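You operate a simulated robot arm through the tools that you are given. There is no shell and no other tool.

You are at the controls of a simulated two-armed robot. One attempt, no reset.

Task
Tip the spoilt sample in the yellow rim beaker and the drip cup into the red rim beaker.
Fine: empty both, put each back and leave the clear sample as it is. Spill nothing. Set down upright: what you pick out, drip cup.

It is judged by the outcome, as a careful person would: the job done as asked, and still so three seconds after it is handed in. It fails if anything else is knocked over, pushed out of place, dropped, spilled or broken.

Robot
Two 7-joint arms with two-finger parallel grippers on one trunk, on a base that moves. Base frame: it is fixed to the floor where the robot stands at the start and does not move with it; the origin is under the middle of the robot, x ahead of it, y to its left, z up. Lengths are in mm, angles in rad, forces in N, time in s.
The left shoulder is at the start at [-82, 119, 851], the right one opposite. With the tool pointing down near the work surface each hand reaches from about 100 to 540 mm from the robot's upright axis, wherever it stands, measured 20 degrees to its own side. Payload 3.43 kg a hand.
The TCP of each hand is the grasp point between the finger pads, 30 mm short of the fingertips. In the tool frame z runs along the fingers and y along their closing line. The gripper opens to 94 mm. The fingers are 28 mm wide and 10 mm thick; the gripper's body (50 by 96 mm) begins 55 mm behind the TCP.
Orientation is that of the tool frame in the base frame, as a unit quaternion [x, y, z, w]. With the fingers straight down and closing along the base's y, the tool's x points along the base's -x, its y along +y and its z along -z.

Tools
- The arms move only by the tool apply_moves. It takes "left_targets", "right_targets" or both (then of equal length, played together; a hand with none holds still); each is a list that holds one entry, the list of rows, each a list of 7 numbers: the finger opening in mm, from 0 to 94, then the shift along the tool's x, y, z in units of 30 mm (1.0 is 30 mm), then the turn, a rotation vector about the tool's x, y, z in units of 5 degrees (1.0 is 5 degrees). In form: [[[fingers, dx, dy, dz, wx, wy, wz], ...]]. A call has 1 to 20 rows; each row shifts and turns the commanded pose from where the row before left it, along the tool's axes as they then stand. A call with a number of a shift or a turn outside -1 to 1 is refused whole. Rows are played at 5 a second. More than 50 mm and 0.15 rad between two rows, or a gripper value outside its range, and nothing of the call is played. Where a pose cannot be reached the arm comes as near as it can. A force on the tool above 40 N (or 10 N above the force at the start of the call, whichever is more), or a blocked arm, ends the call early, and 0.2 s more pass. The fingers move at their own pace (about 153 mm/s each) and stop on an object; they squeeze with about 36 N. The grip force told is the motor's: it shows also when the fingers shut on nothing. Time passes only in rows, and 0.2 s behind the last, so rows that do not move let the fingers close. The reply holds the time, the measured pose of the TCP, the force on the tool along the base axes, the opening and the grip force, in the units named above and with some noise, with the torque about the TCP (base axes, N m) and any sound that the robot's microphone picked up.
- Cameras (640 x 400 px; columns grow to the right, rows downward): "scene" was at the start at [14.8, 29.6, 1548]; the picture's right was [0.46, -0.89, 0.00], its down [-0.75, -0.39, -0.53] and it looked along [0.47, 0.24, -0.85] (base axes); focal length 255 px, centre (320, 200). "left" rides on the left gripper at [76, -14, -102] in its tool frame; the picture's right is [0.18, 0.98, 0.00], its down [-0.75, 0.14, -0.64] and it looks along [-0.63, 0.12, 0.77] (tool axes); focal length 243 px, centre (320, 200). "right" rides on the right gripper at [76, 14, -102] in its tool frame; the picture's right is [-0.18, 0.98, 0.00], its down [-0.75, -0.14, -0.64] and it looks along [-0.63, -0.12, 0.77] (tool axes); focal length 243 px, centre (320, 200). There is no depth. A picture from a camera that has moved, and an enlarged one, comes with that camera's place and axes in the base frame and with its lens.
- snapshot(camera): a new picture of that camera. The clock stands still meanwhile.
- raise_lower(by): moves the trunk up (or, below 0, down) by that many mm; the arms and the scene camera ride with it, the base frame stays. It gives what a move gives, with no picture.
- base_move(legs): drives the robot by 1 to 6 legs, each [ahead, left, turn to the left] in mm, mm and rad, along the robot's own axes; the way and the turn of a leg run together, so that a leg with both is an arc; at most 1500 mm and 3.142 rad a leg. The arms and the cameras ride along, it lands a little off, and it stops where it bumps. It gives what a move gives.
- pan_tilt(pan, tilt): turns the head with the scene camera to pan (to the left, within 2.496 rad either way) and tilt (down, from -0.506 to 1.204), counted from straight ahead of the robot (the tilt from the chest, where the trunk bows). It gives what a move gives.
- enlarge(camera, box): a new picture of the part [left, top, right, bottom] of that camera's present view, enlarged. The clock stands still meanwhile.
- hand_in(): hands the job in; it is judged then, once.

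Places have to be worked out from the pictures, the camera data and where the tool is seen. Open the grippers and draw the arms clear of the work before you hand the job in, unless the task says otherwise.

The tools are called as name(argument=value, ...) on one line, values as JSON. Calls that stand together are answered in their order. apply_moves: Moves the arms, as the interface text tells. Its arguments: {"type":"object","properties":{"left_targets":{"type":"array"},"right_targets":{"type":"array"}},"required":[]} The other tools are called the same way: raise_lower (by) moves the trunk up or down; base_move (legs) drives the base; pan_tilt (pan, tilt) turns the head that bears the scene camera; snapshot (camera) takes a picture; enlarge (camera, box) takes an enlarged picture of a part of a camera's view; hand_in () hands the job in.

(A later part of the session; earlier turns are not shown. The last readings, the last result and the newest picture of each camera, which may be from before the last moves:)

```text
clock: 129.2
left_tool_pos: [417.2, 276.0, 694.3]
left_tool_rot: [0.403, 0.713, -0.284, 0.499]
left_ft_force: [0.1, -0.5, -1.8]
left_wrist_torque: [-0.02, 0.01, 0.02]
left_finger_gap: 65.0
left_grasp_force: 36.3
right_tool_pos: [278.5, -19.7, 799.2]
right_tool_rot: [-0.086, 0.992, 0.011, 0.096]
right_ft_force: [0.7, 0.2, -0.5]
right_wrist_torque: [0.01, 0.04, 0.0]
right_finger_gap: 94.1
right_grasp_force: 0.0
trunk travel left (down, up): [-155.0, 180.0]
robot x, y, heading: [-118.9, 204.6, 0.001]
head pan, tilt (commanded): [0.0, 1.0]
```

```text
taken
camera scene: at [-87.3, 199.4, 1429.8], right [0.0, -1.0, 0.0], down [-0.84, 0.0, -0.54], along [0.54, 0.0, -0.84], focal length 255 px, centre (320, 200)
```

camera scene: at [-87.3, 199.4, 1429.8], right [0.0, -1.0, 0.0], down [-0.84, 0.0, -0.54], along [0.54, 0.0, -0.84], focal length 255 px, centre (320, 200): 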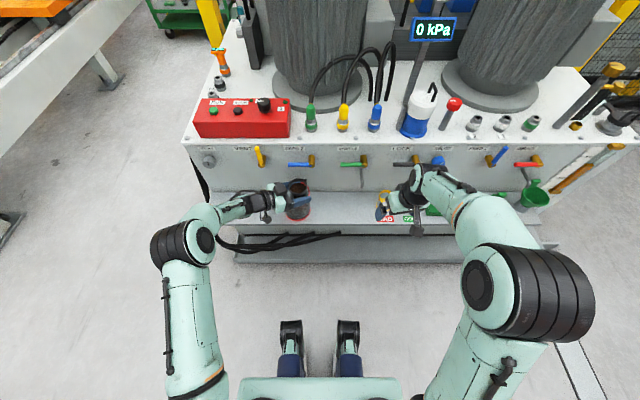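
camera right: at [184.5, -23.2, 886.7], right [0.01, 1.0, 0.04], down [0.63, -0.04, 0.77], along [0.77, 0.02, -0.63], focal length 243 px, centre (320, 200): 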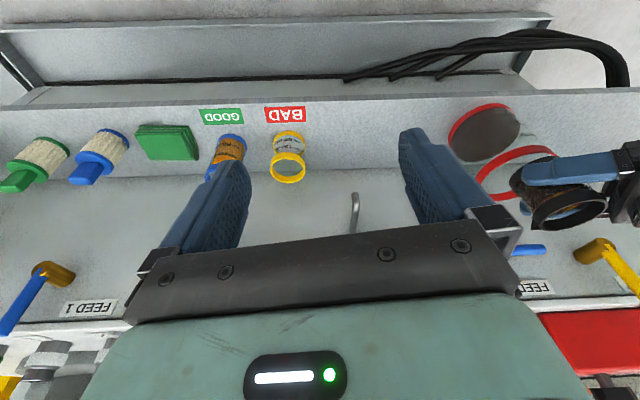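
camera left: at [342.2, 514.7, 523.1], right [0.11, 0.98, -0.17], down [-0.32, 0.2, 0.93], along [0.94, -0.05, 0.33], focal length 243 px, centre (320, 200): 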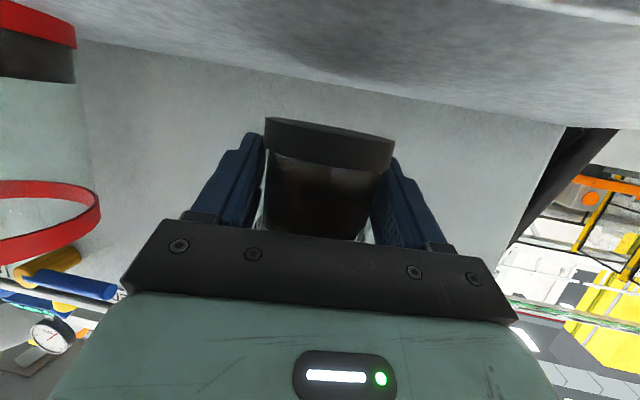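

Both cameras see the cup and red beaker well. I begin tipping the cup slowly: about 19° first.

apply_moves(left_targets=[[[40, 0, 0, 0, 0.085, 0, -0.235], [40, 0, 0, 0, 0.17, 0, -0.47], [40, 0, 0, 0, 0.17, 0, -0.47], [40, 0, 0, 0, 0.17, 0, -0.47], [40, 0, 0, 0, 0.17, 0, -0.47], [40, 0, 0, 0, 0.17, 0, -0.47], [40, 0, 0, 0, 0.17, 0, -0.47], [40, 0, 0, 0, 0.17, 0, -0.47], [40, 0, 0, 0, 0.085, 0, -0.235], [40, 0, 0, 0, 0, 0, 0]]])

enlarge(camera="scene", box=[240, 140, 360, 215])

enlarge(camera="right", box=[400, 80, 640, 230])

```text
clock: 131.4
left_tool_pos: [416.6, 278.1, 694.6]
left_tool_rot: [0.311, 0.751, -0.403, 0.421]
left_ft_force: [0.2, -0.4, -0.7]
left_wrist_torque: [0.02, -0.01, 0.04]
left_finger_gap: 64.5
left_grasp_force: 35.6
right_tool_pos: [278.7, -20.6, 799.2]
right_tool_rot: [-0.086, 0.992, 0.012, 0.097]
right_ft_force: [0.5, 0.2, 0.0]
right_wrist_torque: [-0.01, 0.02, 0.0]
right_finger_gap: 94.0
right_grasp_force: 0.1
trunk travel left (down, up): [-155.0, 180.0]
robot x, y, heading: [-119.7, 200.7, 0.001]
head pan, tilt (commanded): [0.0, 1.0]
```

```text
5.33 times, centred on (300, 178) of scene
camera zoom: at [-87.6, 199.4, 1429.8], right [0.0, -1.0, 0.0], down [-0.84, 0.0, -0.54], along [0.54, 0.0, -0.84], focal length 1358 px, centre (427, 320)
```

zoom: 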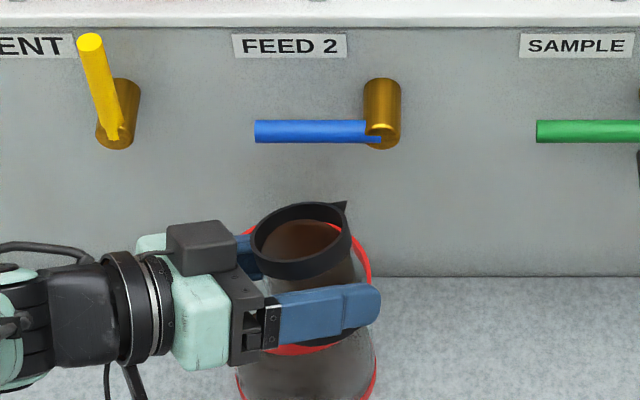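

```text
2.67 times, centred on (520, 155) of right
camera zoom: at [184.3, -23.2, 886.6], right [0.01, 1.0, 0.04], down [0.63, -0.04, 0.77], along [0.78, 0.02, -0.63], focal length 647 px, centre (-213, 320)
```

zoom: 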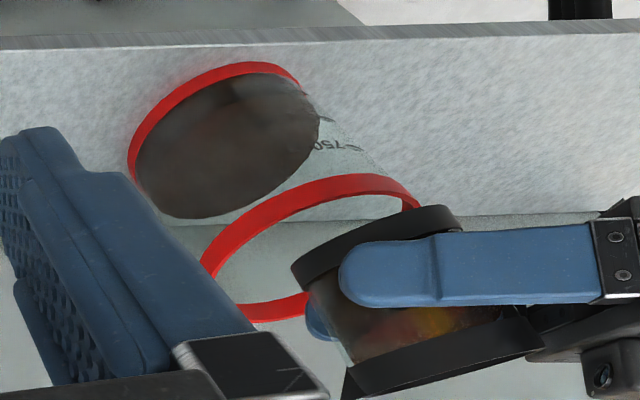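

At about 19° nothing flows yet. I continue in ~1.5–2° steps.

apply_moves(left_targets=[[[40, 0, 0, 0, 0.136, 0, -0.376], [40, 0, 0, 0, 0.136, 0, -0.376], [40, 0, 0, 0, 0.136, 0, -0.376], [40, 0, 0, 0, 0.102, 0, -0.282], [40, 0, 0, 0, 0.102, 0, -0.282], [40, 0, 0, 0, 0, 0, 0]]])

enlarge(camera="scene", box=[240, 140, 360, 215])

enlarge(camera="right", box=[400, 80, 640, 230])

```text
clock: 132.8
left_tool_pos: [418.5, 276.9, 694.6]
left_tool_rot: [0.266, 0.76, -0.452, 0.383]
left_ft_force: [0.0, 0.7, -1.5]
left_wrist_torque: [-0.02, -0.01, 0.03]
left_finger_gap: 64.7
left_grasp_force: 35.9
right_tool_pos: [280.0, -19.9, 798.4]
right_tool_rot: [-0.086, 0.991, 0.012, 0.097]
right_ft_force: [0.0, 0.8, 0.0]
right_wrist_torque: [0.01, -0.04, 0.03]
right_finger_gap: 94.2
right_grasp_force: 0.0
trunk travel left (down, up): [-155.0, 180.0]
robot x, y, heading: [-118.2, 201.1, -0.002]
head pan, tilt (commanded): [0.0, 1.0]
```

```text
5.33 times, centred on (300, 178) of scene
camera zoom: at [-87.6, 199.4, 1429.8], right [0.0, -1.0, 0.0], down [-0.84, 0.0, -0.54], along [0.54, 0.0, -0.84], focal length 1358 px, centre (427, 320)
```

zoom: 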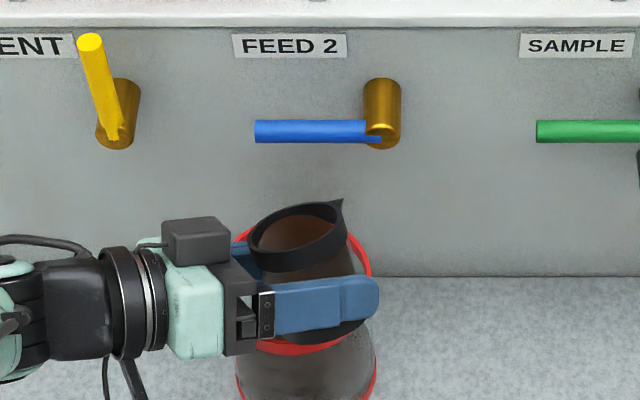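

```text
2.67 times, centred on (520, 155) of right
camera zoom: at [184.3, -23.2, 886.6], right [0.01, 1.0, 0.04], down [0.63, -0.04, 0.77], along [0.78, 0.02, -0.63], focal length 647 px, centre (-213, 320)
```

zoom: 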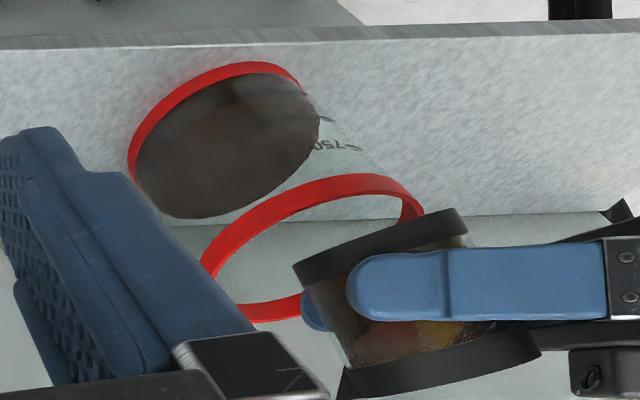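

No flow at ~27°; computed lip and drop line pass through the centre of the red rim. I continue tilting.

apply_moves(left_targets=[[[40, 0, 0, 0, 0.102, 0, -0.282], [40, 0, 0, 0, 0.102, 0, -0.282], [40, 0, 0, 0, 0.102, 0, -0.282], [40, 0, 0, 0, 0.102, 0, -0.282], [40, 0, 0, 0, 0.102, 0, -0.282], [40, 0, 0, 0, 0, 0, 0]]])

enlarge(camera="scene", box=[240, 140, 360, 215])

enlarge(camera="right", box=[400, 80, 640, 230])

```text
clock: 134.2
left_tool_pos: [417.7, 276.1, 696.2]
left_tool_rot: [0.226, 0.765, -0.492, 0.348]
left_ft_force: [1.7, 0.9, -2.1]
left_wrist_torque: [-0.01, 0.01, 0.02]
left_finger_gap: 64.9
left_grasp_force: 35.6
right_tool_pos: [279.0, -19.3, 799.9]
right_tool_rot: [-0.086, 0.991, 0.012, 0.098]
right_ft_force: [0.2, 0.5, 0.5]
right_wrist_torque: [0.01, 0.0, 0.02]
right_finger_gap: 94.0
right_grasp_force: 0.0
trunk travel left (down, up): [-155.0, 180.0]
robot x, y, heading: [-117.9, 201.0, -0.0]
head pan, tilt (commanded): [0.0, 1.0]
```

```text
5.33 times, centred on (300, 178) of scene
camera zoom: at [-87.6, 199.4, 1429.8], right [0.0, -1.0, 0.0], down [-0.84, 0.0, -0.54], along [0.54, 0.0, -0.84], focal length 1358 px, centre (427, 320)
```

zoom: 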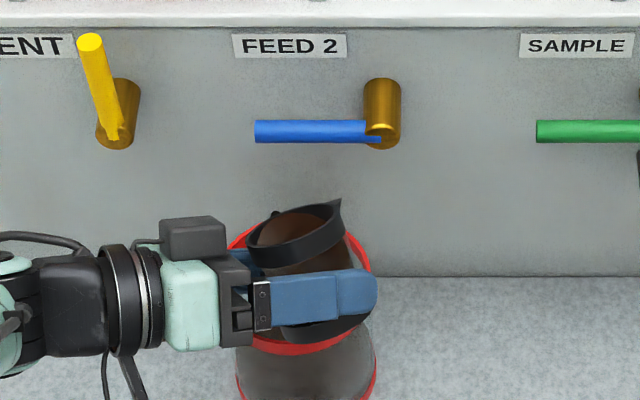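

```text
2.67 times, centred on (520, 155) of right
camera zoom: at [184.3, -23.2, 886.6], right [0.01, 1.0, 0.04], down [0.63, -0.04, 0.77], along [0.78, 0.02, -0.63], focal length 647 px, centre (-213, 320)
```

zoom: 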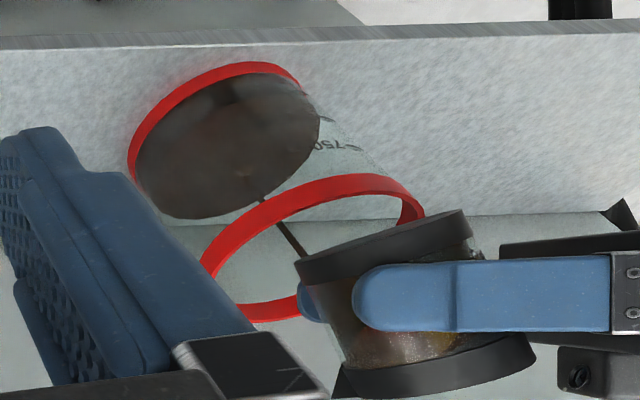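

A thin brown stream has started, falling through the middle of the red rim. I keep tilting slowly.

apply_moves(left_targets=[[[40, 0, 0, 0, 0, 0, 0], [40, 0, 0, 0, 0.102, 0, -0.282], [40, 0, 0, 0, 0.102, 0, -0.282], [40, 0, 0, 0, 0.102, 0, -0.282], [40, 0, 0, 0, 0.102, 0, -0.282], [40, 0, 0, 0, 0.102, 0, -0.282], [40, 0, 0, 0, 0.102, 0, -0.282], [40, 0, 0, 0, 0.102, 0, -0.282], [40, 0, 0, 0, 0.102, 0, -0.282]]])

enlarge(camera="scene", box=[240, 140, 360, 215])

enlarge(camera="right", box=[400, 80, 640, 230])

```text
clock: 136.2
left_tool_pos: [418.1, 276.5, 694.2]
left_tool_rot: [0.162, 0.766, -0.551, 0.29]
left_ft_force: [0.4, 0.7, -0.6]
left_wrist_torque: [-0.02, 0.02, -0.01]
left_finger_gap: 65.1
left_grasp_force: 35.8
right_tool_pos: [278.8, -19.8, 800.5]
right_tool_rot: [-0.087, 0.991, 0.012, 0.097]
right_ft_force: [0.5, 0.1, 0.4]
right_wrist_torque: [0.03, -0.05, 0.02]
right_finger_gap: 93.9
right_grasp_force: 0.0
trunk travel left (down, up): [-155.0, 180.0]
robot x, y, heading: [-118.2, 203.5, -0.0]
head pan, tilt (commanded): [0.0, 1.0]
```

```text
5.33 times, centred on (300, 178) of scene
camera zoom: at [-87.6, 199.4, 1429.8], right [0.0, -1.0, 0.0], down [-0.84, 0.0, -0.54], along [0.54, 0.0, -0.84], focal length 1358 px, centre (427, 320)
```

zoom: 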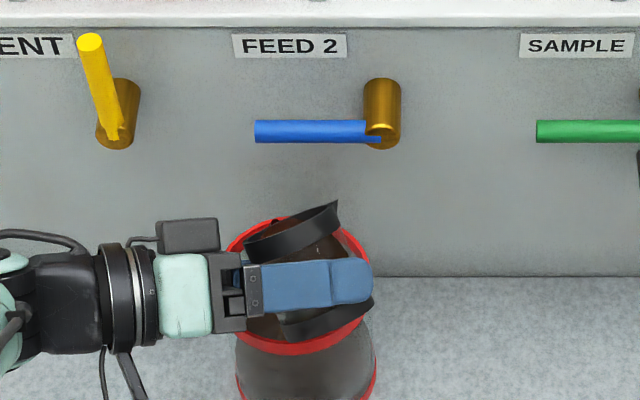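

```text
2.67 times, centred on (520, 155) of right
camera zoom: at [184.3, -23.2, 886.6], right [0.01, 1.0, 0.04], down [0.63, -0.04, 0.77], along [0.78, 0.02, -0.63], focal length 647 px, centre (-213, 320)
```

zoom: 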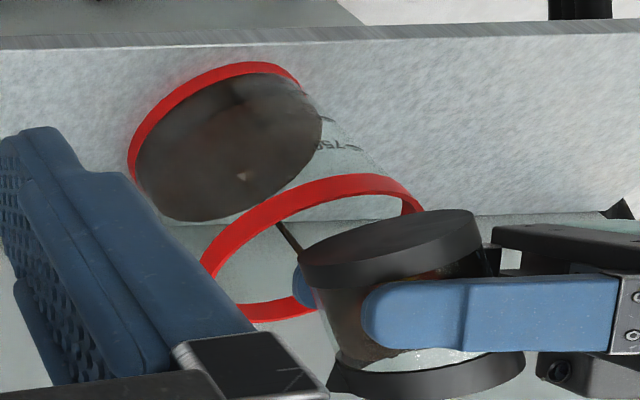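

The landing spot is visible well inside the surface (~27 mm off centre). I continue.

apply_moves(left_targets=[[[40, 0, 0, 0, 0.102, 0, -0.282], [40, 0, 0, 0, 0.136, 0, -0.376], [40, 0, 0, 0, 0.136, 0, -0.376], [40, 0, 0, 0, 0.136, 0, -0.376], [40, 0, 0, 0, 0.136, 0, -0.376], [40, 0, 0, 0, 0.136, 0, -0.376], [40, 0, 0, 0, 0.136, 0, -0.376], [40, 0, 0, 0, 0.136, 0, -0.376], [40, 0, 0, 0, 0.136, 0, -0.376]]])

enlarge(camera="scene", box=[240, 140, 360, 215])

enlarge(camera="right", box=[400, 80, 640, 230])

```text
clock: 138.2
left_tool_pos: [417.3, 277.4, 695.0]
left_tool_rot: [0.065, 0.751, -0.626, 0.199]
left_ft_force: [-0.6, -0.1, -1.0]
left_wrist_torque: [0.01, 0.01, -0.02]
left_finger_gap: 64.7
left_grasp_force: 36.4
right_tool_pos: [278.8, -18.8, 799.2]
right_tool_rot: [-0.087, 0.991, 0.012, 0.096]
right_ft_force: [0.0, 0.4, -0.3]
right_wrist_torque: [-0.03, -0.02, 0.0]
right_finger_gap: 94.0
right_grasp_force: 0.1
trunk travel left (down, up): [-155.0, 180.0]
robot x, y, heading: [-116.8, 201.4, 0.001]
head pan, tilt (commanded): [0.0, 1.0]
```

```text
5.33 times, centred on (300, 178) of scene
camera zoom: at [-87.6, 199.4, 1429.8], right [0.0, -1.0, 0.0], down [-0.84, 0.0, -0.54], along [0.54, 0.0, -0.84], focal length 1358 px, centre (427, 320)
```

zoom: 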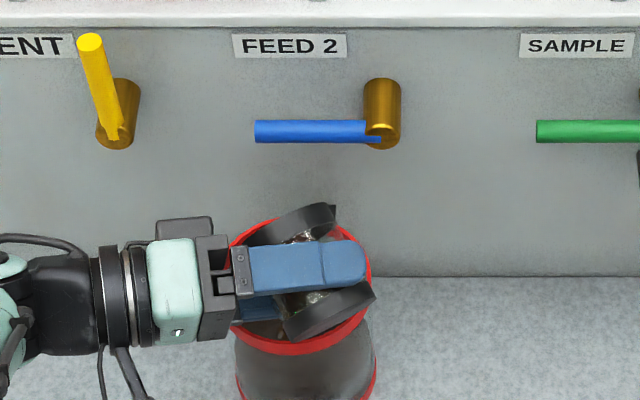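

```text
2.67 times, centred on (520, 155) of right
camera zoom: at [184.2, -23.2, 886.6], right [0.01, 1.0, 0.04], down [0.63, -0.04, 0.77], along [0.78, 0.02, -0.63], focal length 647 px, centre (-213, 320)
```

zoom: 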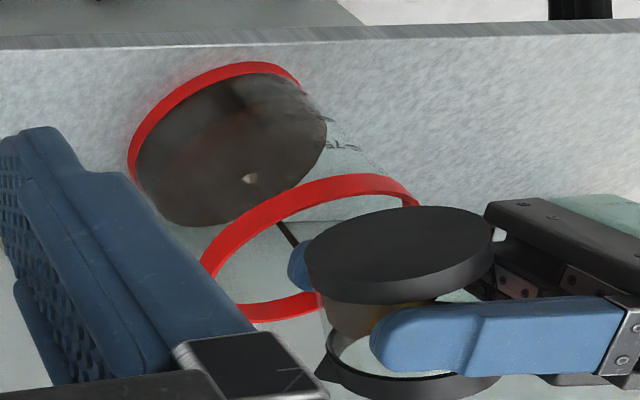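

Still flowing cleanly into the beaker at ~64°. I continue toward 85°.

apply_moves(left_targets=[[[40, 0, 0, 0, 0.136, 0, -0.376], [40, 0, 0, 0, 0.136, 0, -0.376], [40, 0, 0, 0, 0.136, 0, -0.376], [40, 0, 0, 0, 0.136, 0, -0.376], [40, 0, 0, 0, 0.136, 0, -0.376], [40, 0, 0, 0, 0.136, 0, -0.376], [40, 0, 0, 0, 0.136, 0, -0.376], [40, 0, 0, 0, 0.136, 0, -0.376], [40, 0, 0, 0, 0.136, 0, -0.376], [40, 0, 0, 0, 0.136, 0, -0.376], [40, 0, 0, 0, 0, 0, 0]]])

enlarge(camera="scene", box=[240, 140, 360, 215])

enlarge(camera="right", box=[400, 80, 640, 230])

```text
clock: 140.6
left_tool_pos: [417.3, 276.0, 695.6]
left_tool_rot: [-0.046, 0.714, -0.693, 0.09]
left_ft_force: [-0.4, 0.1, -0.7]
left_wrist_torque: [-0.02, 0.0, 0.02]
left_finger_gap: 64.9
left_grasp_force: 36.1
right_tool_pos: [278.9, -19.1, 801.2]
right_tool_rot: [-0.085, 0.992, 0.011, 0.097]
right_ft_force: [0.2, -0.3, 0.5]
right_wrist_torque: [0.01, -0.01, 0.01]
right_finger_gap: 94.2
right_grasp_force: 0.0
trunk travel left (down, up): [-155.0, 180.0]
robot x, y, heading: [-118.9, 200.4, -0.005]
head pan, tilt (commanded): [0.0, 1.0]
```

```text
5.33 times, centred on (300, 178) of scene
camera zoom: at [-87.7, 199.4, 1429.8], right [0.0, -1.0, 0.0], down [-0.84, 0.0, -0.54], along [0.54, 0.0, -0.84], focal length 1358 px, centre (427, 320)
```

zoom: 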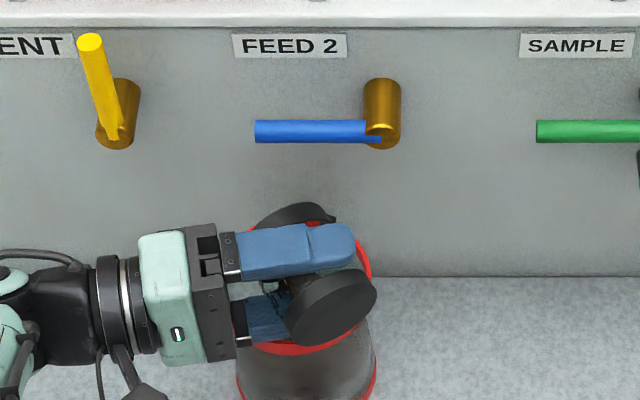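

```text
2.67 times, centred on (520, 155) of right
camera zoom: at [184.2, -23.3, 886.6], right [0.01, 1.0, 0.04], down [0.63, -0.04, 0.77], along [0.78, 0.02, -0.63], focal length 647 px, centre (-213, 320)
```

zoom: 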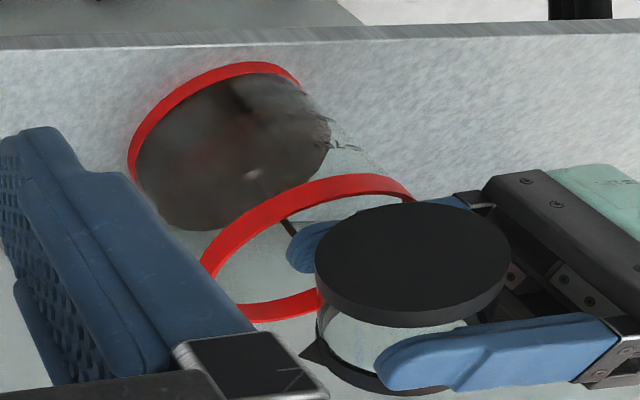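

Still a thin stream at ~83°. I continue to about 103° and hold.

apply_moves(left_targets=[[[40, 0, 0, 0, 0.136, 0, -0.376], [40, 0, 0, 0, 0.136, 0, -0.376], [40, 0, 0, 0, 0.136, 0, -0.376], [40, 0, 0, 0, 0.136, 0, -0.376], [40, 0, 0, 0, 0.136, 0, -0.376], [40, 0, 0, 0, 0.136, 0, -0.376], [40, 0, 0, 0, 0.136, 0, -0.376], [40, 0, 0, 0, 0.136, 0, -0.376], [40, 0, 0, 0, 0.136, 0, -0.376], [40, 0, 0, 0, 0.136, 0, -0.376], [40, 0, 0, 0, 0, 0, 0], [40, 0, 0, 0, 0, 0, 0], [40, 0, 0, 0, 0, 0, 0]]])

enlarge(camera="scene", box=[240, 140, 360, 215])

enlarge(camera="right", box=[400, 80, 640, 230])

```text
clock: 143.4
left_tool_pos: [417.6, 277.1, 694.7]
left_tool_rot: [0.157, -0.655, 0.739, 0.022]
left_ft_force: [0.0, -0.2, -0.4]
left_wrist_torque: [0.03, -0.01, -0.01]
left_finger_gap: 64.8
left_grasp_force: 36.0
right_tool_pos: [279.8, -19.2, 800.6]
right_tool_rot: [-0.087, 0.991, 0.013, 0.097]
right_ft_force: [0.1, -0.8, -0.4]
right_wrist_torque: [0.01, -0.03, -0.01]
right_finger_gap: 93.7
right_grasp_force: 0.1
trunk travel left (down, up): [-155.0, 180.0]
robot x, y, heading: [-118.5, 202.3, -0.001]
head pan, tilt (commanded): [0.0, 1.0]
```

```text
5.33 times, centred on (300, 178) of scene
camera zoom: at [-87.6, 199.4, 1429.8], right [0.0, -1.0, 0.0], down [-0.84, 0.0, -0.54], along [0.54, 0.0, -0.84], focal length 1358 px, centre (427, 320)
```

zoom: 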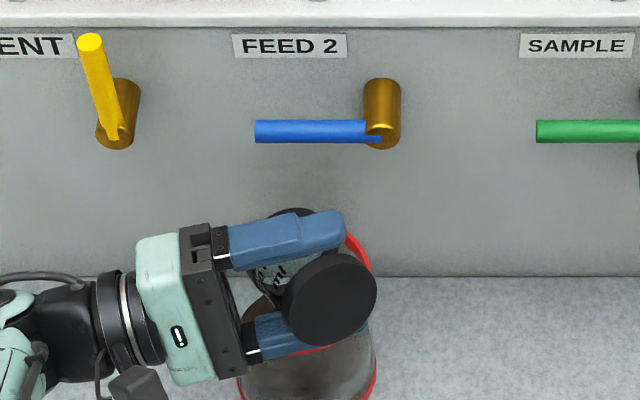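

```text
2.67 times, centred on (520, 155) of right
camera zoom: at [184.2, -23.2, 886.6], right [0.01, 1.0, 0.04], down [0.63, -0.04, 0.77], along [0.78, 0.02, -0.63], focal length 647 px, centre (-213, 320)
```

zoom: 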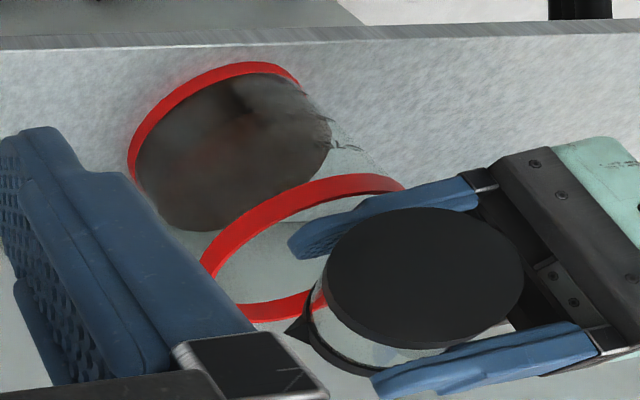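

The stream has stopped and the cup looks empty. I tip on to ~125° and hold for the last drops.

apply_moves(left_targets=[[[40, 0, 0, 0, 0.17, 0, -0.47], [40, 0, 0, 0, 0.17, 0, -0.47], [40, 0, 0, 0, 0.17, 0, -0.47], [40, 0, 0, 0, 0.17, 0, -0.47], [40, 0, 0, 0, 0.17, 0, -0.47], [40, 0, 0, 0, 0.17, 0, -0.47], [40, 0, 0, 0, 0.17, 0, -0.47], [40, 0, 0, 0, 0.17, 0, -0.47], [40, 0, 0, 0, 0.17, 0, -0.47], [40, 0, 0, 0, 0, 0, 0], [40, 0, 0, 0, 0, 0, 0], [40, 0, 0, 0, 0, 0, 0], [40, 0, 0, 0, 0, 0, 0], [40, 0, 0, 0, 0, 0, 0], [40, 0, 0, 0, 0, 0, 0], [40, 0, 0, 0, 0, 0, 0]]])

enlarge(camera="scene", box=[240, 140, 360, 215])

enlarge(camera="right", box=[400, 80, 640, 230])

```text
clock: 146.8
left_tool_pos: [412.9, 275.3, 698.3]
left_tool_rot: [0.262, -0.576, 0.763, 0.132]
left_ft_force: [-0.1, 0.6, -0.2]
left_wrist_torque: [0.01, -0.01, -0.02]
left_finger_gap: 64.7
left_grasp_force: 36.1
left hand out of reach, approached as far as the arm can: row 8
right_tool_pos: [277.9, -19.6, 799.0]
right_tool_rot: [-0.086, 0.992, 0.012, 0.097]
right_ft_force: [-0.1, -0.4, -0.4]
right_wrist_torque: [-0.01, 0.02, 0.02]
right_finger_gap: 94.0
right_grasp_force: 0.1
trunk travel left (down, up): [-155.0, 180.0]
robot x, y, heading: [-117.4, 199.2, -0.001]
head pan, tilt (commanded): [0.0, 1.0]
```

```text
5.33 times, centred on (300, 178) of scene
camera zoom: at [-87.6, 199.4, 1429.8], right [0.0, -1.0, 0.0], down [-0.84, 0.0, -0.54], along [0.54, 0.0, -0.84], focal length 1358 px, centre (427, 320)
```

zoom: 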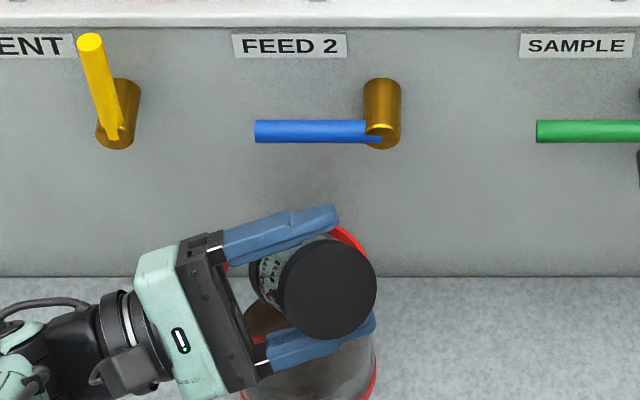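

```text
2.67 times, centred on (520, 155) of right
camera zoom: at [184.2, -23.2, 886.6], right [0.01, 1.0, 0.04], down [0.63, -0.04, 0.77], along [0.78, 0.02, -0.63], focal length 647 px, centre (-213, 320)
```

zoom: 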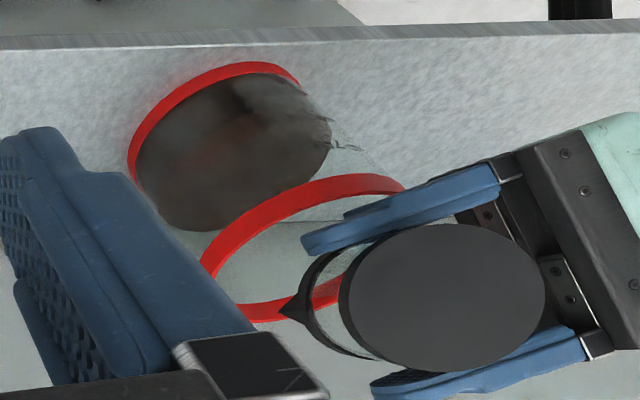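

The cup is drained (~126°). I now turn it back upright, then check the orientation.

apply_moves(left_targets=[[[40, 0, 0, 0, -0.17, 0, 0.47], [40, 0, 0, 0, -0.3404, 0, 0.9401], [40, 0, 0, 0, -0.3404, 0, 0.9401], [40, 0, 0, 0, -0.3404, 0, 0.9401], [40, 0, 0, 0, -0.3404, 0, 0.9401], [40, 0, 0, 0, -0.3404, 0, 0.9401], [40, 0, 0, 0, -0.3404, 0, 0.9401], [40, 0, 0, 0, -0.3404, 0, 0.9401], [40, 0, 0, 0, -0.3404, 0, 0.9401], [40, 0, 0, 0, -0.3404, 0, 0.9401], [40, 0, 0, 0, -0.3404, 0, 0.9401], [40, 0, 0, 0, -0.3404, 0, 0.9401], [40, 0, 0, 0, -0.3404, 0, 0.9401], [40, 0, 0, 0, -0.3404, 0, 0.9401], [40, 0, 0, 0, -0.3404, 0, 0.9401], [40, 0, 0, 0, -0.3404, 0, 0.9401], [40, 0, 0, 0, -0.3404, 0, 0.9401], [40, 0, 0, 0, 0, 0, 0]]])

apply_moves(left_targets=[[[40, 0, 0, 0, -0.3404, 0, 0.9401], [40, 0, 0, 0, -0.3404, 0, 0.9401], [40, 0, 0, 0, -0.3404, 0, 0.9401], [40, 0, 0, 0, -0.3404, 0, 0.9401], [40, 0, 0, 0, -0.3404, 0, 0.9401], [40, 0, 0, 0, -0.3404, 0, 0.9401], [40, 0, 0, 0, -0.3404, 0, 0.9401], [40, 0, 0, 0, 0, 0, 0]]])

enlarge(camera="scene", box=[240, 140, 360, 215])

```text
clock: 150.6
left_tool_pos: [413.9, 275.7, 699.4]
left_tool_rot: [0.176, 0.767, -0.538, 0.302]
left_ft_force: [-0.1, -0.2, 0.8]
left_wrist_torque: [-0.01, 0.0, -0.03]
left_finger_gap: 64.8
left_grasp_force: 36.1
right_tool_pos: [278.6, -19.8, 799.0]
right_tool_rot: [-0.087, 0.991, 0.012, 0.097]
right_ft_force: [0.6, -0.7, -0.3]
right_wrist_torque: [-0.01, -0.01, 0.03]
right_finger_gap: 94.1
right_grasp_force: 0.0
trunk travel left (down, up): [-155.0, 180.0]
robot x, y, heading: [-113.8, 198.2, 0.002]
head pan, tilt (commanded): [0.0, 1.0]
```

```text
clock: 152.4
left_tool_pos: [414.0, 275.6, 698.2]
left_tool_rot: [0.353, 0.736, -0.35, 0.46]
left_ft_force: [-0.4, 0.9, -0.3]
left_wrist_torque: [0.01, -0.05, -0.03]
left_finger_gap: 64.6
left_grasp_force: 36.3
right_tool_pos: [279.2, -18.8, 799.6]
right_tool_rot: [-0.087, 0.991, 0.012, 0.097]
right_ft_force: [0.8, 0.0, 0.0]
right_wrist_torque: [0.0, -0.03, -0.03]
right_finger_gap: 94.1
right_grasp_force: 0.1
trunk travel left (down, up): [-155.0, 180.0]
robot x, y, heading: [-119.1, 203.1, 0.0]
head pan, tilt (commanded): [0.0, 1.0]
```

```text
5.33 times, centred on (300, 178) of scene
camera zoom: at [-87.6, 199.4, 1429.8], right [0.0, -1.0, 0.0], down [-0.84, 0.0, -0.54], along [0.54, 0.0, -0.84], focal length 1358 px, centre (427, 320)
```

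zoom: 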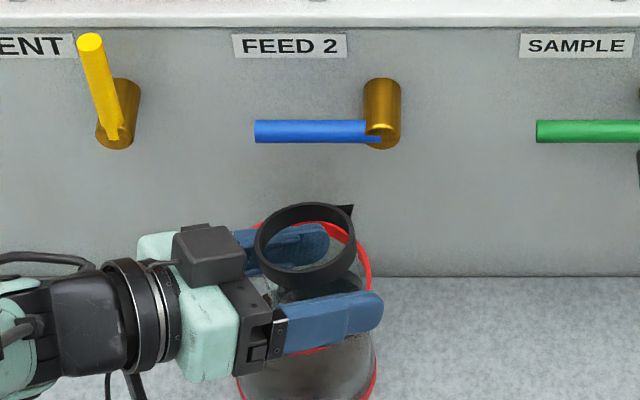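

The remaining rotation to upright computes to about 10.9° about the same axis. I apply it and verify.

apply_moves(left_targets=[[[40, 0, 0, 0, -0.24, 0.01, 0.687], [40, 0, 0, 0, -0.24, 0.01, 0.687], [40, 0, 0, 0, -0.24, 0.01, 0.687], [40, 0, 0, 0, 0, 0, 0], [40, 0, 0, 0, 0, 0, 0]]])

enlarge(camera="scene", box=[240, 140, 360, 215])

```text
clock: 153.6
left_tool_pos: [413.3, 276.1, 699.1]
left_tool_rot: [0.405, 0.713, -0.284, 0.498]
left_ft_force: [0.2, -0.1, -0.9]
left_wrist_torque: [0.02, 0.01, 0.01]
left_finger_gap: 64.9
left_grasp_force: 36.6
right_tool_pos: [279.1, -19.8, 799.2]
right_tool_rot: [-0.086, 0.991, 0.012, 0.097]
right_ft_force: [0.4, -0.9, 0.2]
right_wrist_torque: [0.0, 0.01, -0.04]
right_finger_gap: 94.1
right_grasp_force: 0.1
trunk travel left (down, up): [-155.0, 180.0]
robot x, y, heading: [-116.9, 200.6, -0.006]
head pan, tilt (commanded): [0.0, 1.0]
```

```text
5.33 times, centred on (300, 178) of scene
camera zoom: at [-87.7, 199.4, 1429.8], right [0.0, -1.0, 0.0], down [-0.84, 0.0, -0.54], along [0.54, 0.0, -0.84], focal length 1358 px, centre (427, 320)
```

zoom: 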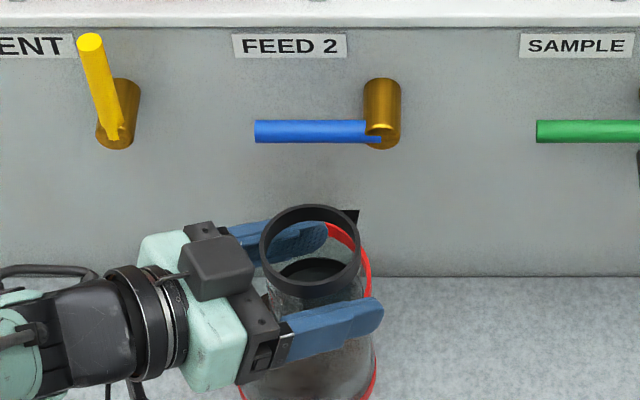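

The cup is upright and empty (its dark bottom shows). I lift and carry it back to the left along the same route.

apply_moves(left_targets=[[[40, -0.313, 0, -0.113, 0, 0, 0], [40, -0.313, 0, -0.113, 0, 0, 0], [40, 0.087, -0.026, -0.404, 0, 0, 0], [40, 0.087, -0.026, -0.404, 0, 0, 0], [40, 0.087, -0.026, -0.404, 0, 0, 0], [40, 0.087, -0.026, -0.404, 0, 0, 0], [40, 0.087, -0.026, -0.404, 0, 0, 0], [40, 0.087, -0.026, -0.404, 0, 0, 0], [40, 0, 0, 0, 0, 0, 0]]])

apply_moves(left_targets=[[[40, 0.12, 0.107, -0.125, -0.33, 0, -0.118], [40, 0.232, 0.234, -0.237, -0.659, 0, -0.237], [40, 0.227, 0.252, -0.223, -0.659, 0, -0.237], [40, 0.222, 0.269, -0.208, -0.659, 0, -0.237], [40, 0.217, 0.285, -0.192, -0.659, 0, -0.237], [40, 0.211, 0.299, -0.175, -0.659, 0, -0.237], [40, 0.205, 0.313, -0.158, -0.659, 0, -0.237], [40, 0.199, 0.326, -0.139, -0.659, 0, -0.237], [40, 0.192, 0.337, -0.12, -0.659, 0, -0.237], [40, 0.185, 0.347, -0.1, -0.659, 0, -0.237], [40, 0.179, 0.356, -0.08, -0.659, 0, -0.237], [40, 0.171, 0.363, -0.059, -0.659, 0, -0.237], [40, 0.164, 0.37, -0.038, -0.659, 0, -0.237], [40, 0.157, 0.374, -0.016, -0.659, 0, -0.237], [40, 0.08, 0.19, -0.008, -0.33, 0, -0.118], [40, 0, 0, 0, 0, 0, 0]]])

enlarge(camera="scene", box=[180, 130, 420, 280])

```text
clock: 155.6
left_tool_pos: [371.4, 336.4, 729.9]
left_tool_rot: [0.404, 0.713, -0.284, 0.498]
left_ft_force: [-0.2, -0.7, -0.9]
left_wrist_torque: [0.01, -0.02, -0.01]
left_finger_gap: 64.7
left_grasp_force: 35.7
right_tool_pos: [278.3, -20.8, 799.6]
right_tool_rot: [-0.086, 0.991, 0.011, 0.097]
right_ft_force: [0.7, 0.2, -0.2]
right_wrist_torque: [0.02, -0.01, 0.0]
right_finger_gap: 94.0
right_grasp_force: 0.1
trunk travel left (down, up): [-155.0, 180.0]
robot x, y, heading: [-117.4, 198.4, -0.002]
head pan, tilt (commanded): [0.0, 1.0]
```

```text
clock: 159.0
left_tool_pos: [385.0, 495.5, 671.8]
left_tool_rot: [0.073, 0.816, -0.051, 0.571]
left_ft_force: [-0.4, 0.6, -0.7]
left_wrist_torque: [0.01, 0.02, 0.0]
left_finger_gap: 64.7
left_grasp_force: 35.8
right_tool_pos: [278.5, -20.0, 799.2]
right_tool_rot: [-0.087, 0.991, 0.013, 0.097]
right_ft_force: [0.3, -0.4, -0.4]
right_wrist_torque: [0.02, -0.03, 0.02]
right_finger_gap: 94.0
right_grasp_force: 0.1
trunk travel left (down, up): [-155.0, 180.0]
robot x, y, heading: [-120.5, 202.6, -0.001]
head pan, tilt (commanded): [0.0, 1.0]
```

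```text
2.67 times, centred on (300, 205) of scene
camera zoom: at [-87.6, 199.4, 1429.8], right [0.0, -1.0, 0.0], down [-0.84, 0.0, -0.54], along [0.54, 0.0, -0.84], focal length 679 px, centre (373, 187)
```

zoom: 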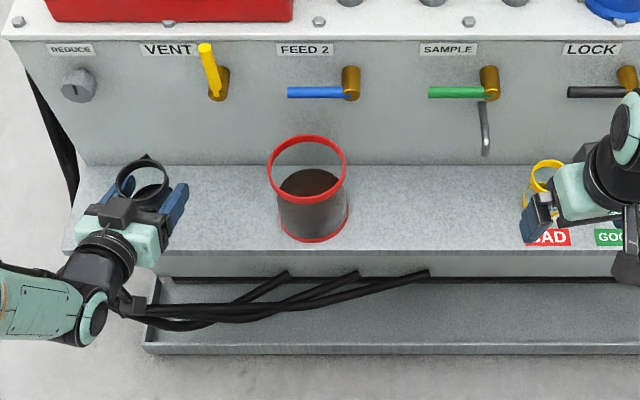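

The cup is at [385, 495.5, 672], orientation matching pick-up. I bring it above its old place, [465, 508.5, 562].

apply_moves(left_targets=[[[40, 0.117, 0.041, 0.166, 0, 0, 0], [40, 0.234, 0.081, 0.332, 0, 0, 0], [40, 0.234, 0.081, 0.332, 0, 0, 0], [40, 0.234, 0.081, 0.332, 0, 0, 0], [40, 0.234, 0.081, 0.332, 0, 0, 0], [40, 0.234, 0.081, 0.332, 0, 0, 0], [40, 0.234, 0.081, 0.332, 0, 0, 0], [40, 0.234, 0.081, 0.332, 0, 0, 0], [40, 0.234, 0.081, 0.332, 0, 0, 0], [40, 0.234, 0.081, 0.332, 0, 0, 0], [40, 0.234, 0.081, 0.332, 0, 0, 0], [40, 0.117, 0.041, 0.166, 0, 0, 0], [40, 0, 0, 0, 0, 0, 0]]])

snapshot(camera="left")

enlarge(camera="scene", box=[180, 160, 300, 235])

```text
clock: 161.8
left_tool_pos: [466.1, 509.9, 560.8]
left_tool_rot: [0.074, 0.816, -0.051, 0.57]
left_ft_force: [-0.7, 0.6, 0.2]
left_wrist_torque: [0.01, -0.01, -0.02]
left_finger_gap: 64.6
left_grasp_force: 36.2
right_tool_pos: [279.1, -19.1, 799.8]
right_tool_rot: [-0.087, 0.991, 0.012, 0.098]
right_ft_force: [-0.2, 0.4, -0.1]
right_wrist_torque: [-0.01, -0.01, 0.0]
right_finger_gap: 93.9
right_grasp_force: 0.1
trunk travel left (down, up): [-155.0, 180.0]
robot x, y, heading: [-119.5, 205.3, -0.002]
head pan, tilt (commanded): [0.0, 1.0]
```

```text
taken
camera left: at [342.8, 516.5, 524.3], right [0.11, 0.98, -0.17], down [-0.31, 0.2, 0.93], along [0.94, -0.05, 0.33], focal length 243 px, centre (320, 200)
```

left: 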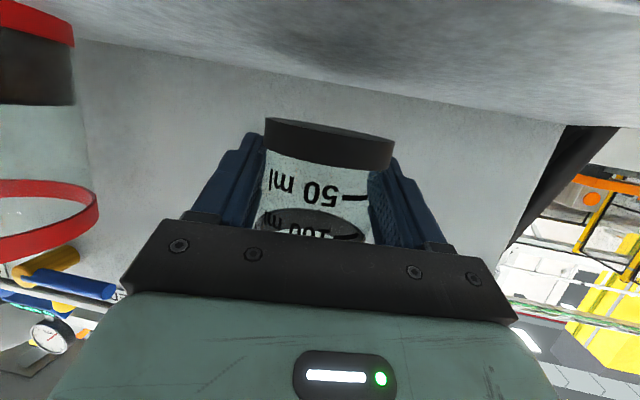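

```text
5.33 times, centred on (240, 198) of scene
camera zoom: at [-87.7, 199.4, 1429.8], right [0.0, -1.0, 0.0], down [-0.84, 0.0, -0.54], along [0.54, 0.0, -0.84], focal length 1358 px, centre (747, 213)
```

zoom: 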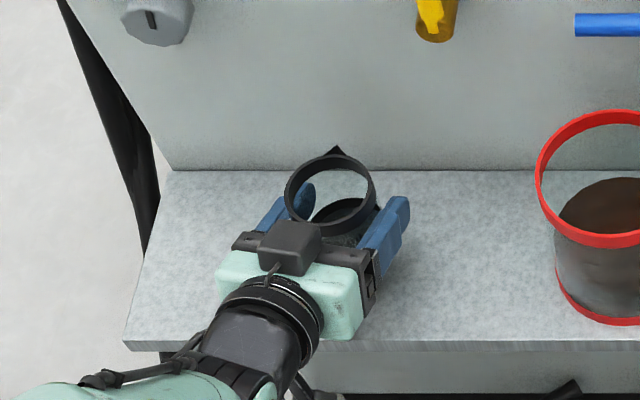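

Right above the old spot (camera within 1 mm of the lift position). I lower 28 mm, then the last millimetres in fine steps.

apply_moves(left_targets=[[[40, 0.177, -0.001, 0.06, 0, 0, 0], [40, 0.177, -0.001, 0.06, 0, 0, 0], [40, 0.177, -0.001, 0.06, 0, 0, 0], [40, 0.177, -0.001, 0.06, 0, 0, 0], [40, 0.177, -0.001, 0.06, 0, 0, 0], [40, 0.028, 0, 0.01, 0, 0, 0], [40, 0, 0, 0, 0, 0, 0]]])

snapshot(camera="left")

```text
clock: 163.4
left_tool_pos: [463.8, 508.9, 531.3]
left_tool_rot: [0.074, 0.816, -0.051, 0.571]
left_ft_force: [0.3, -0.3, -0.5]
left_wrist_torque: [0.04, 0.0, 0.01]
left_finger_gap: 64.5
left_grasp_force: 35.6
right_tool_pos: [279.6, -20.0, 799.1]
right_tool_rot: [-0.086, 0.992, 0.012, 0.097]
right_ft_force: [-0.3, -0.2, -0.4]
right_wrist_torque: [0.02, -0.02, 0.0]
right_finger_gap: 93.9
right_grasp_force: 0.0
trunk travel left (down, up): [-155.0, 180.0]
robot x, y, heading: [-116.8, 203.2, 0.0]
head pan, tilt (commanded): [0.0, 1.0]
```

```text
taken
camera left: at [342.0, 516.6, 495.4], right [0.11, 0.98, -0.17], down [-0.31, 0.2, 0.93], along [0.94, -0.05, 0.33], focal length 243 px, centre (320, 200)
```

left: 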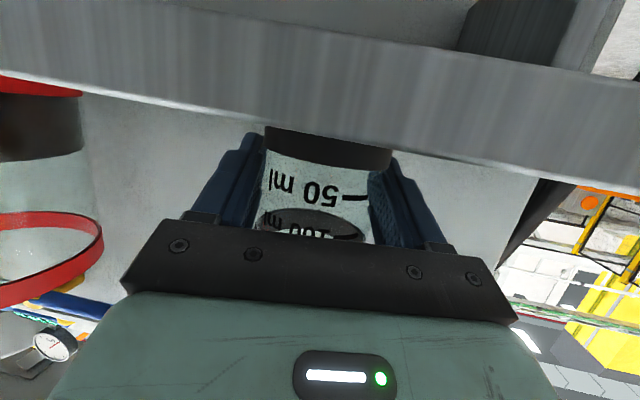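

About 1.8 mm remains (camera 495.4 vs 493.6 at rest). I lower in two 0.8 mm steps.

apply_moves(left_targets=[[[40, 0.026, 0, 0.009, 0, 0, 0], [40, 0, 0, 0, 0, 0, 0], [40, 0.026, 0, 0.009, 0, 0, 0], [40, 0, 0, 0, 0, 0, 0]]])

snapshot(camera="left")

```text
clock: 164.4
left_tool_pos: [465.3, 507.1, 530.3]
left_tool_rot: [0.074, 0.817, -0.051, 0.57]
left_ft_force: [-0.6, 0.7, -0.2]
left_wrist_torque: [-0.03, 0.01, 0.02]
left_finger_gap: 64.6
left_grasp_force: 36.3
right_tool_pos: [279.3, -19.1, 799.4]
right_tool_rot: [-0.086, 0.992, 0.012, 0.097]
right_ft_force: [-0.1, 0.8, 0.6]
right_wrist_torque: [0.04, -0.01, 0.01]
right_finger_gap: 93.9
right_grasp_force: 0.0
trunk travel left (down, up): [-155.0, 180.0]
robot x, y, heading: [-118.5, 202.5, -0.004]
head pan, tilt (commanded): [0.0, 1.0]
```

```text
taken
camera left: at [342.1, 516.4, 493.8], right [0.11, 0.98, -0.17], down [-0.31, 0.2, 0.93], along [0.94, -0.05, 0.33], focal length 243 px, centre (320, 200)
```

left: 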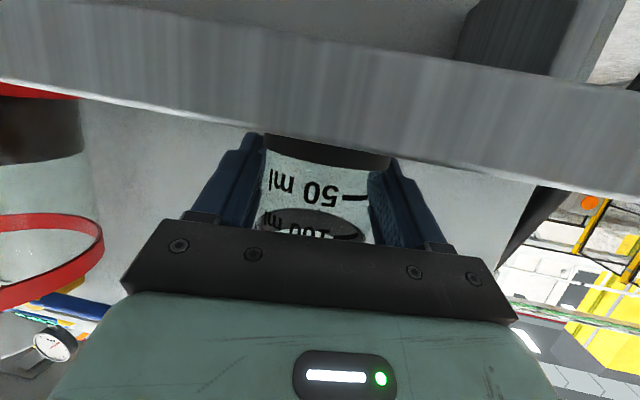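

Essentially at rest height. One more 0.4 mm, then I open the fingers.

apply_moves(left_targets=[[[40, 0.013, 0, 0.004, 0, 0, 0], [40, 0, 0, 0, 0, 0, 0], [68, 0, 0, 0, 0, 0, 0], [74, 0, 0, 0, 0, 0, 0], [94, 0, 0, 0, 0, 0, 0], [94, 0, 0, 0, 0, 0, 0]]])

snapshot(camera="left")

enlarge(camera="scene", box=[180, 160, 300, 235])

```text
clock: 165.8
left_tool_pos: [464.1, 508.3, 529.0]
left_tool_rot: [0.073, 0.817, -0.05, 0.57]
left_ft_force: [-0.2, 0.3, -0.3]
left_wrist_torque: [-0.01, 0.03, 0.05]
left_finger_gap: 93.9
left_grasp_force: 0.1
right_tool_pos: [278.9, -20.6, 800.1]
right_tool_rot: [-0.087, 0.992, 0.012, 0.096]
right_ft_force: [-0.2, 0.5, -0.2]
right_wrist_torque: [-0.04, 0.04, 0.02]
right_finger_gap: 94.0
right_grasp_force: 0.1
trunk travel left (down, up): [-155.0, 180.0]
robot x, y, heading: [-119.0, 203.1, 0.004]
head pan, tilt (commanded): [0.0, 1.0]
```

```text
taken
camera left: at [341.9, 516.3, 493.3], right [0.11, 0.98, -0.17], down [-0.31, 0.2, 0.93], along [0.94, -0.05, 0.33], focal length 243 px, centre (320, 200)
```

left: 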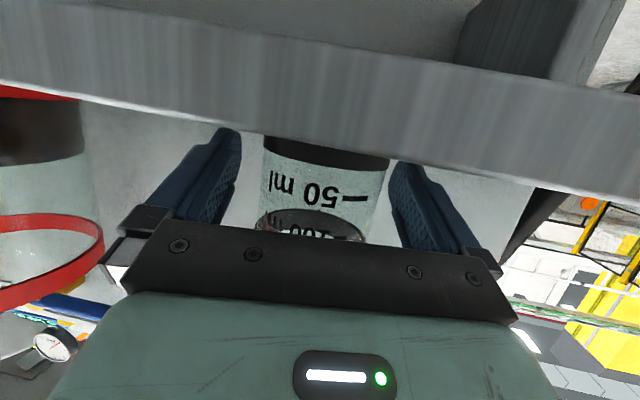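

```text
5.33 times, centred on (240, 198) of scene
camera zoom: at [-87.7, 199.4, 1429.8], right [0.0, -1.0, 0.0], down [-0.84, 0.0, -0.54], along [0.54, 0.0, -0.84], focal length 1358 px, centre (747, 213)
```

zoom: 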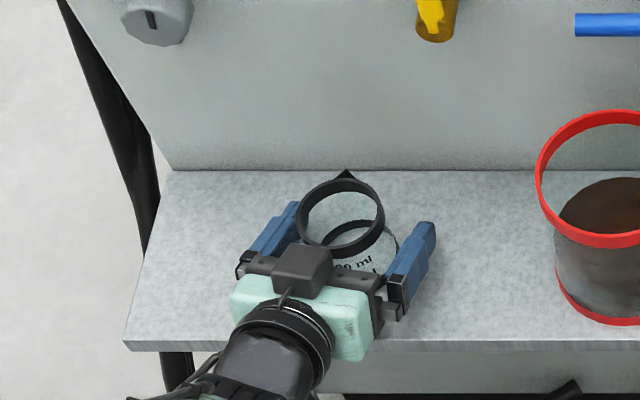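

The cup is back upright at its original pixels. I withdraw the left hand straight back, then up.

apply_moves(left_targets=[[[94, 0.068, 0, -0.188, 0, 0, 0], [94, 0.137, 0, -0.376, 0, 0, 0], [94, 0.137, 0, -0.376, 0, 0, 0], [94, 0.137, 0, -0.376, 0, 0, 0], [94, 0.137, 0, -0.376, 0, 0, 0], [94, 0.137, 0, -0.376, 0, 0, 0], [94, 0.137, 0, -0.376, 0, 0, 0], [94, 0.137, 0, -0.376, 0, 0, 0], [94, 0.137, 0, -0.376, 0, 0, 0], [94, 0.137, 0, -0.376, 0, 0, 0], [94, 0.137, 0, -0.376, 0, 0, 0], [94, -0.6, 0, -0.5, 0, 0, 0], [94, -0.8, 0, -0.5, 0, 0, 0], [94, -0.8, 0, -0.5, 0, 0, 0], [94, -0.8, 0, -0.5, 0, 0, 0], [94, -0.8, 0, -0.5, 0, 0, 0], [94, -0.8, 0, -0.5, 0, 0, 0], [94, 0, 0, 0, 0, 0, 0]]])

apply_moves(right_targets=[[[94, 0.8, -0.8, 0, 0, 0, 0], [94, 0.8, -0.8, 0, 0, 0, 0], [94, 0.8, -0.8, 0, 0, 0, 0], [94, 0.0, -0.9, 0, 0, 0, 0], [94, 0.0, -0.9, 0, 0, 0, 0], [94, 0, -0.9, 0, 0, 0, 0]]])

snapshot(camera="scene")

enlarge(camera="scene", box=[200, 160, 320, 235])

enlarge(camera="scene", box=[340, 160, 460, 235])

```text
clock: 169.6
left_tool_pos: [303.6, 536.6, 690.2]
left_tool_rot: [0.074, 0.816, -0.051, 0.571]
left_ft_force: [-1.1, 0.2, -0.4]
left_wrist_torque: [-0.01, 0.0, 0.03]
left_finger_gap: 94.0
left_grasp_force: 0.0
right_tool_pos: [279.3, -19.9, 799.9]
right_tool_rot: [-0.086, 0.992, 0.012, 0.096]
right_ft_force: [0.2, 0.0, 0.4]
right_wrist_torque: [0.02, -0.02, -0.04]
right_finger_gap: 94.0
right_grasp_force: 0.1
trunk travel left (down, up): [-155.0, 180.0]
robot x, y, heading: [-120.8, 198.5, 0.001]
head pan, tilt (commanded): [0.0, 1.0]
```

```text
clock: 171.0
left_tool_pos: [304.2, 536.9, 690.9]
left_tool_rot: [0.074, 0.816, -0.051, 0.571]
left_ft_force: [-0.5, 0.5, 0.5]
left_wrist_torque: [-0.02, -0.01, 0.0]
left_finger_gap: 94.2
left_grasp_force: 0.1
right_tool_pos: [235.2, -182.7, 784.7]
right_tool_rot: [-0.087, 0.991, 0.012, 0.097]
right_ft_force: [0.1, 0.3, -0.1]
right_wrist_torque: [-0.02, -0.05, 0.01]
right_finger_gap: 94.2
right_grasp_force: 0.0
trunk travel left (down, up): [-155.0, 180.0]
robot x, y, heading: [-115.6, 201.9, 0.003]
head pan, tilt (commanded): [0.0, 1.0]
```

```text
taken
camera scene: at [-87.5, 199.0, 1429.8], right [0.0, -1.0, 0.0], down [-0.84, 0.0, -0.54], along [0.54, 0.0, -0.84], focal length 255 px, centre (320, 200)
```

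scene: 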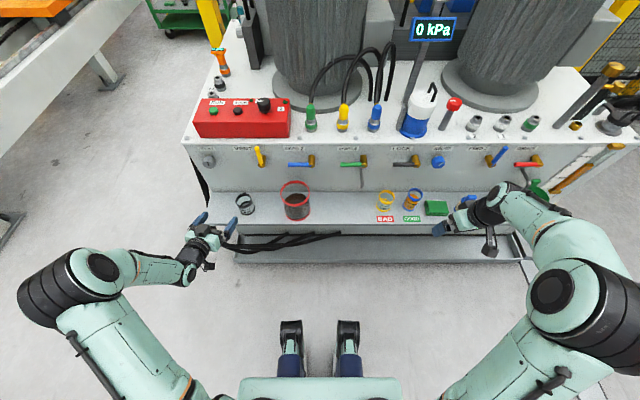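

```text
5.33 times, centred on (260, 198) of scene
camera zoom: at [-87.5, 199.0, 1429.8], right [0.0, -1.0, 0.0], down [-0.84, 0.0, -0.54], along [0.54, 0.0, -0.84], focal length 1358 px, centre (640, 213)
```

zoom: 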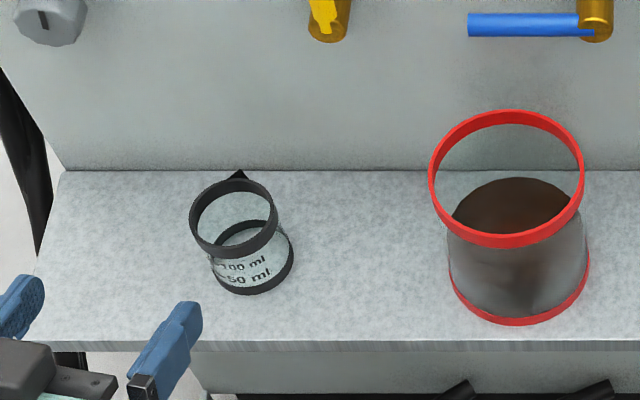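

```text
5.33 times, centred on (400, 198) of scene
camera zoom: at [-87.5, 199.0, 1429.8], right [0.0, -1.0, 0.0], down [-0.84, 0.0, -0.54], along [0.54, 0.0, -0.84], focal length 1358 px, centre (-107, 213)
```

zoom: 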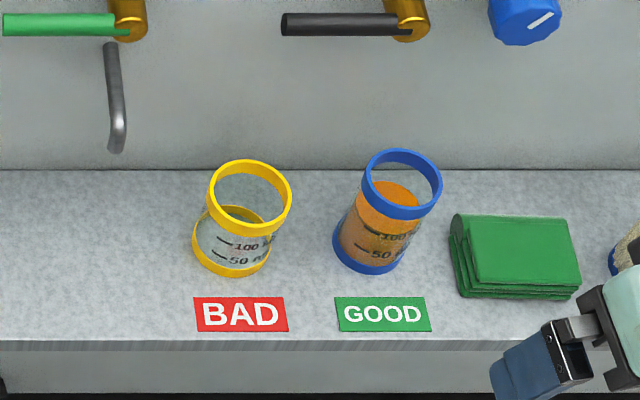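

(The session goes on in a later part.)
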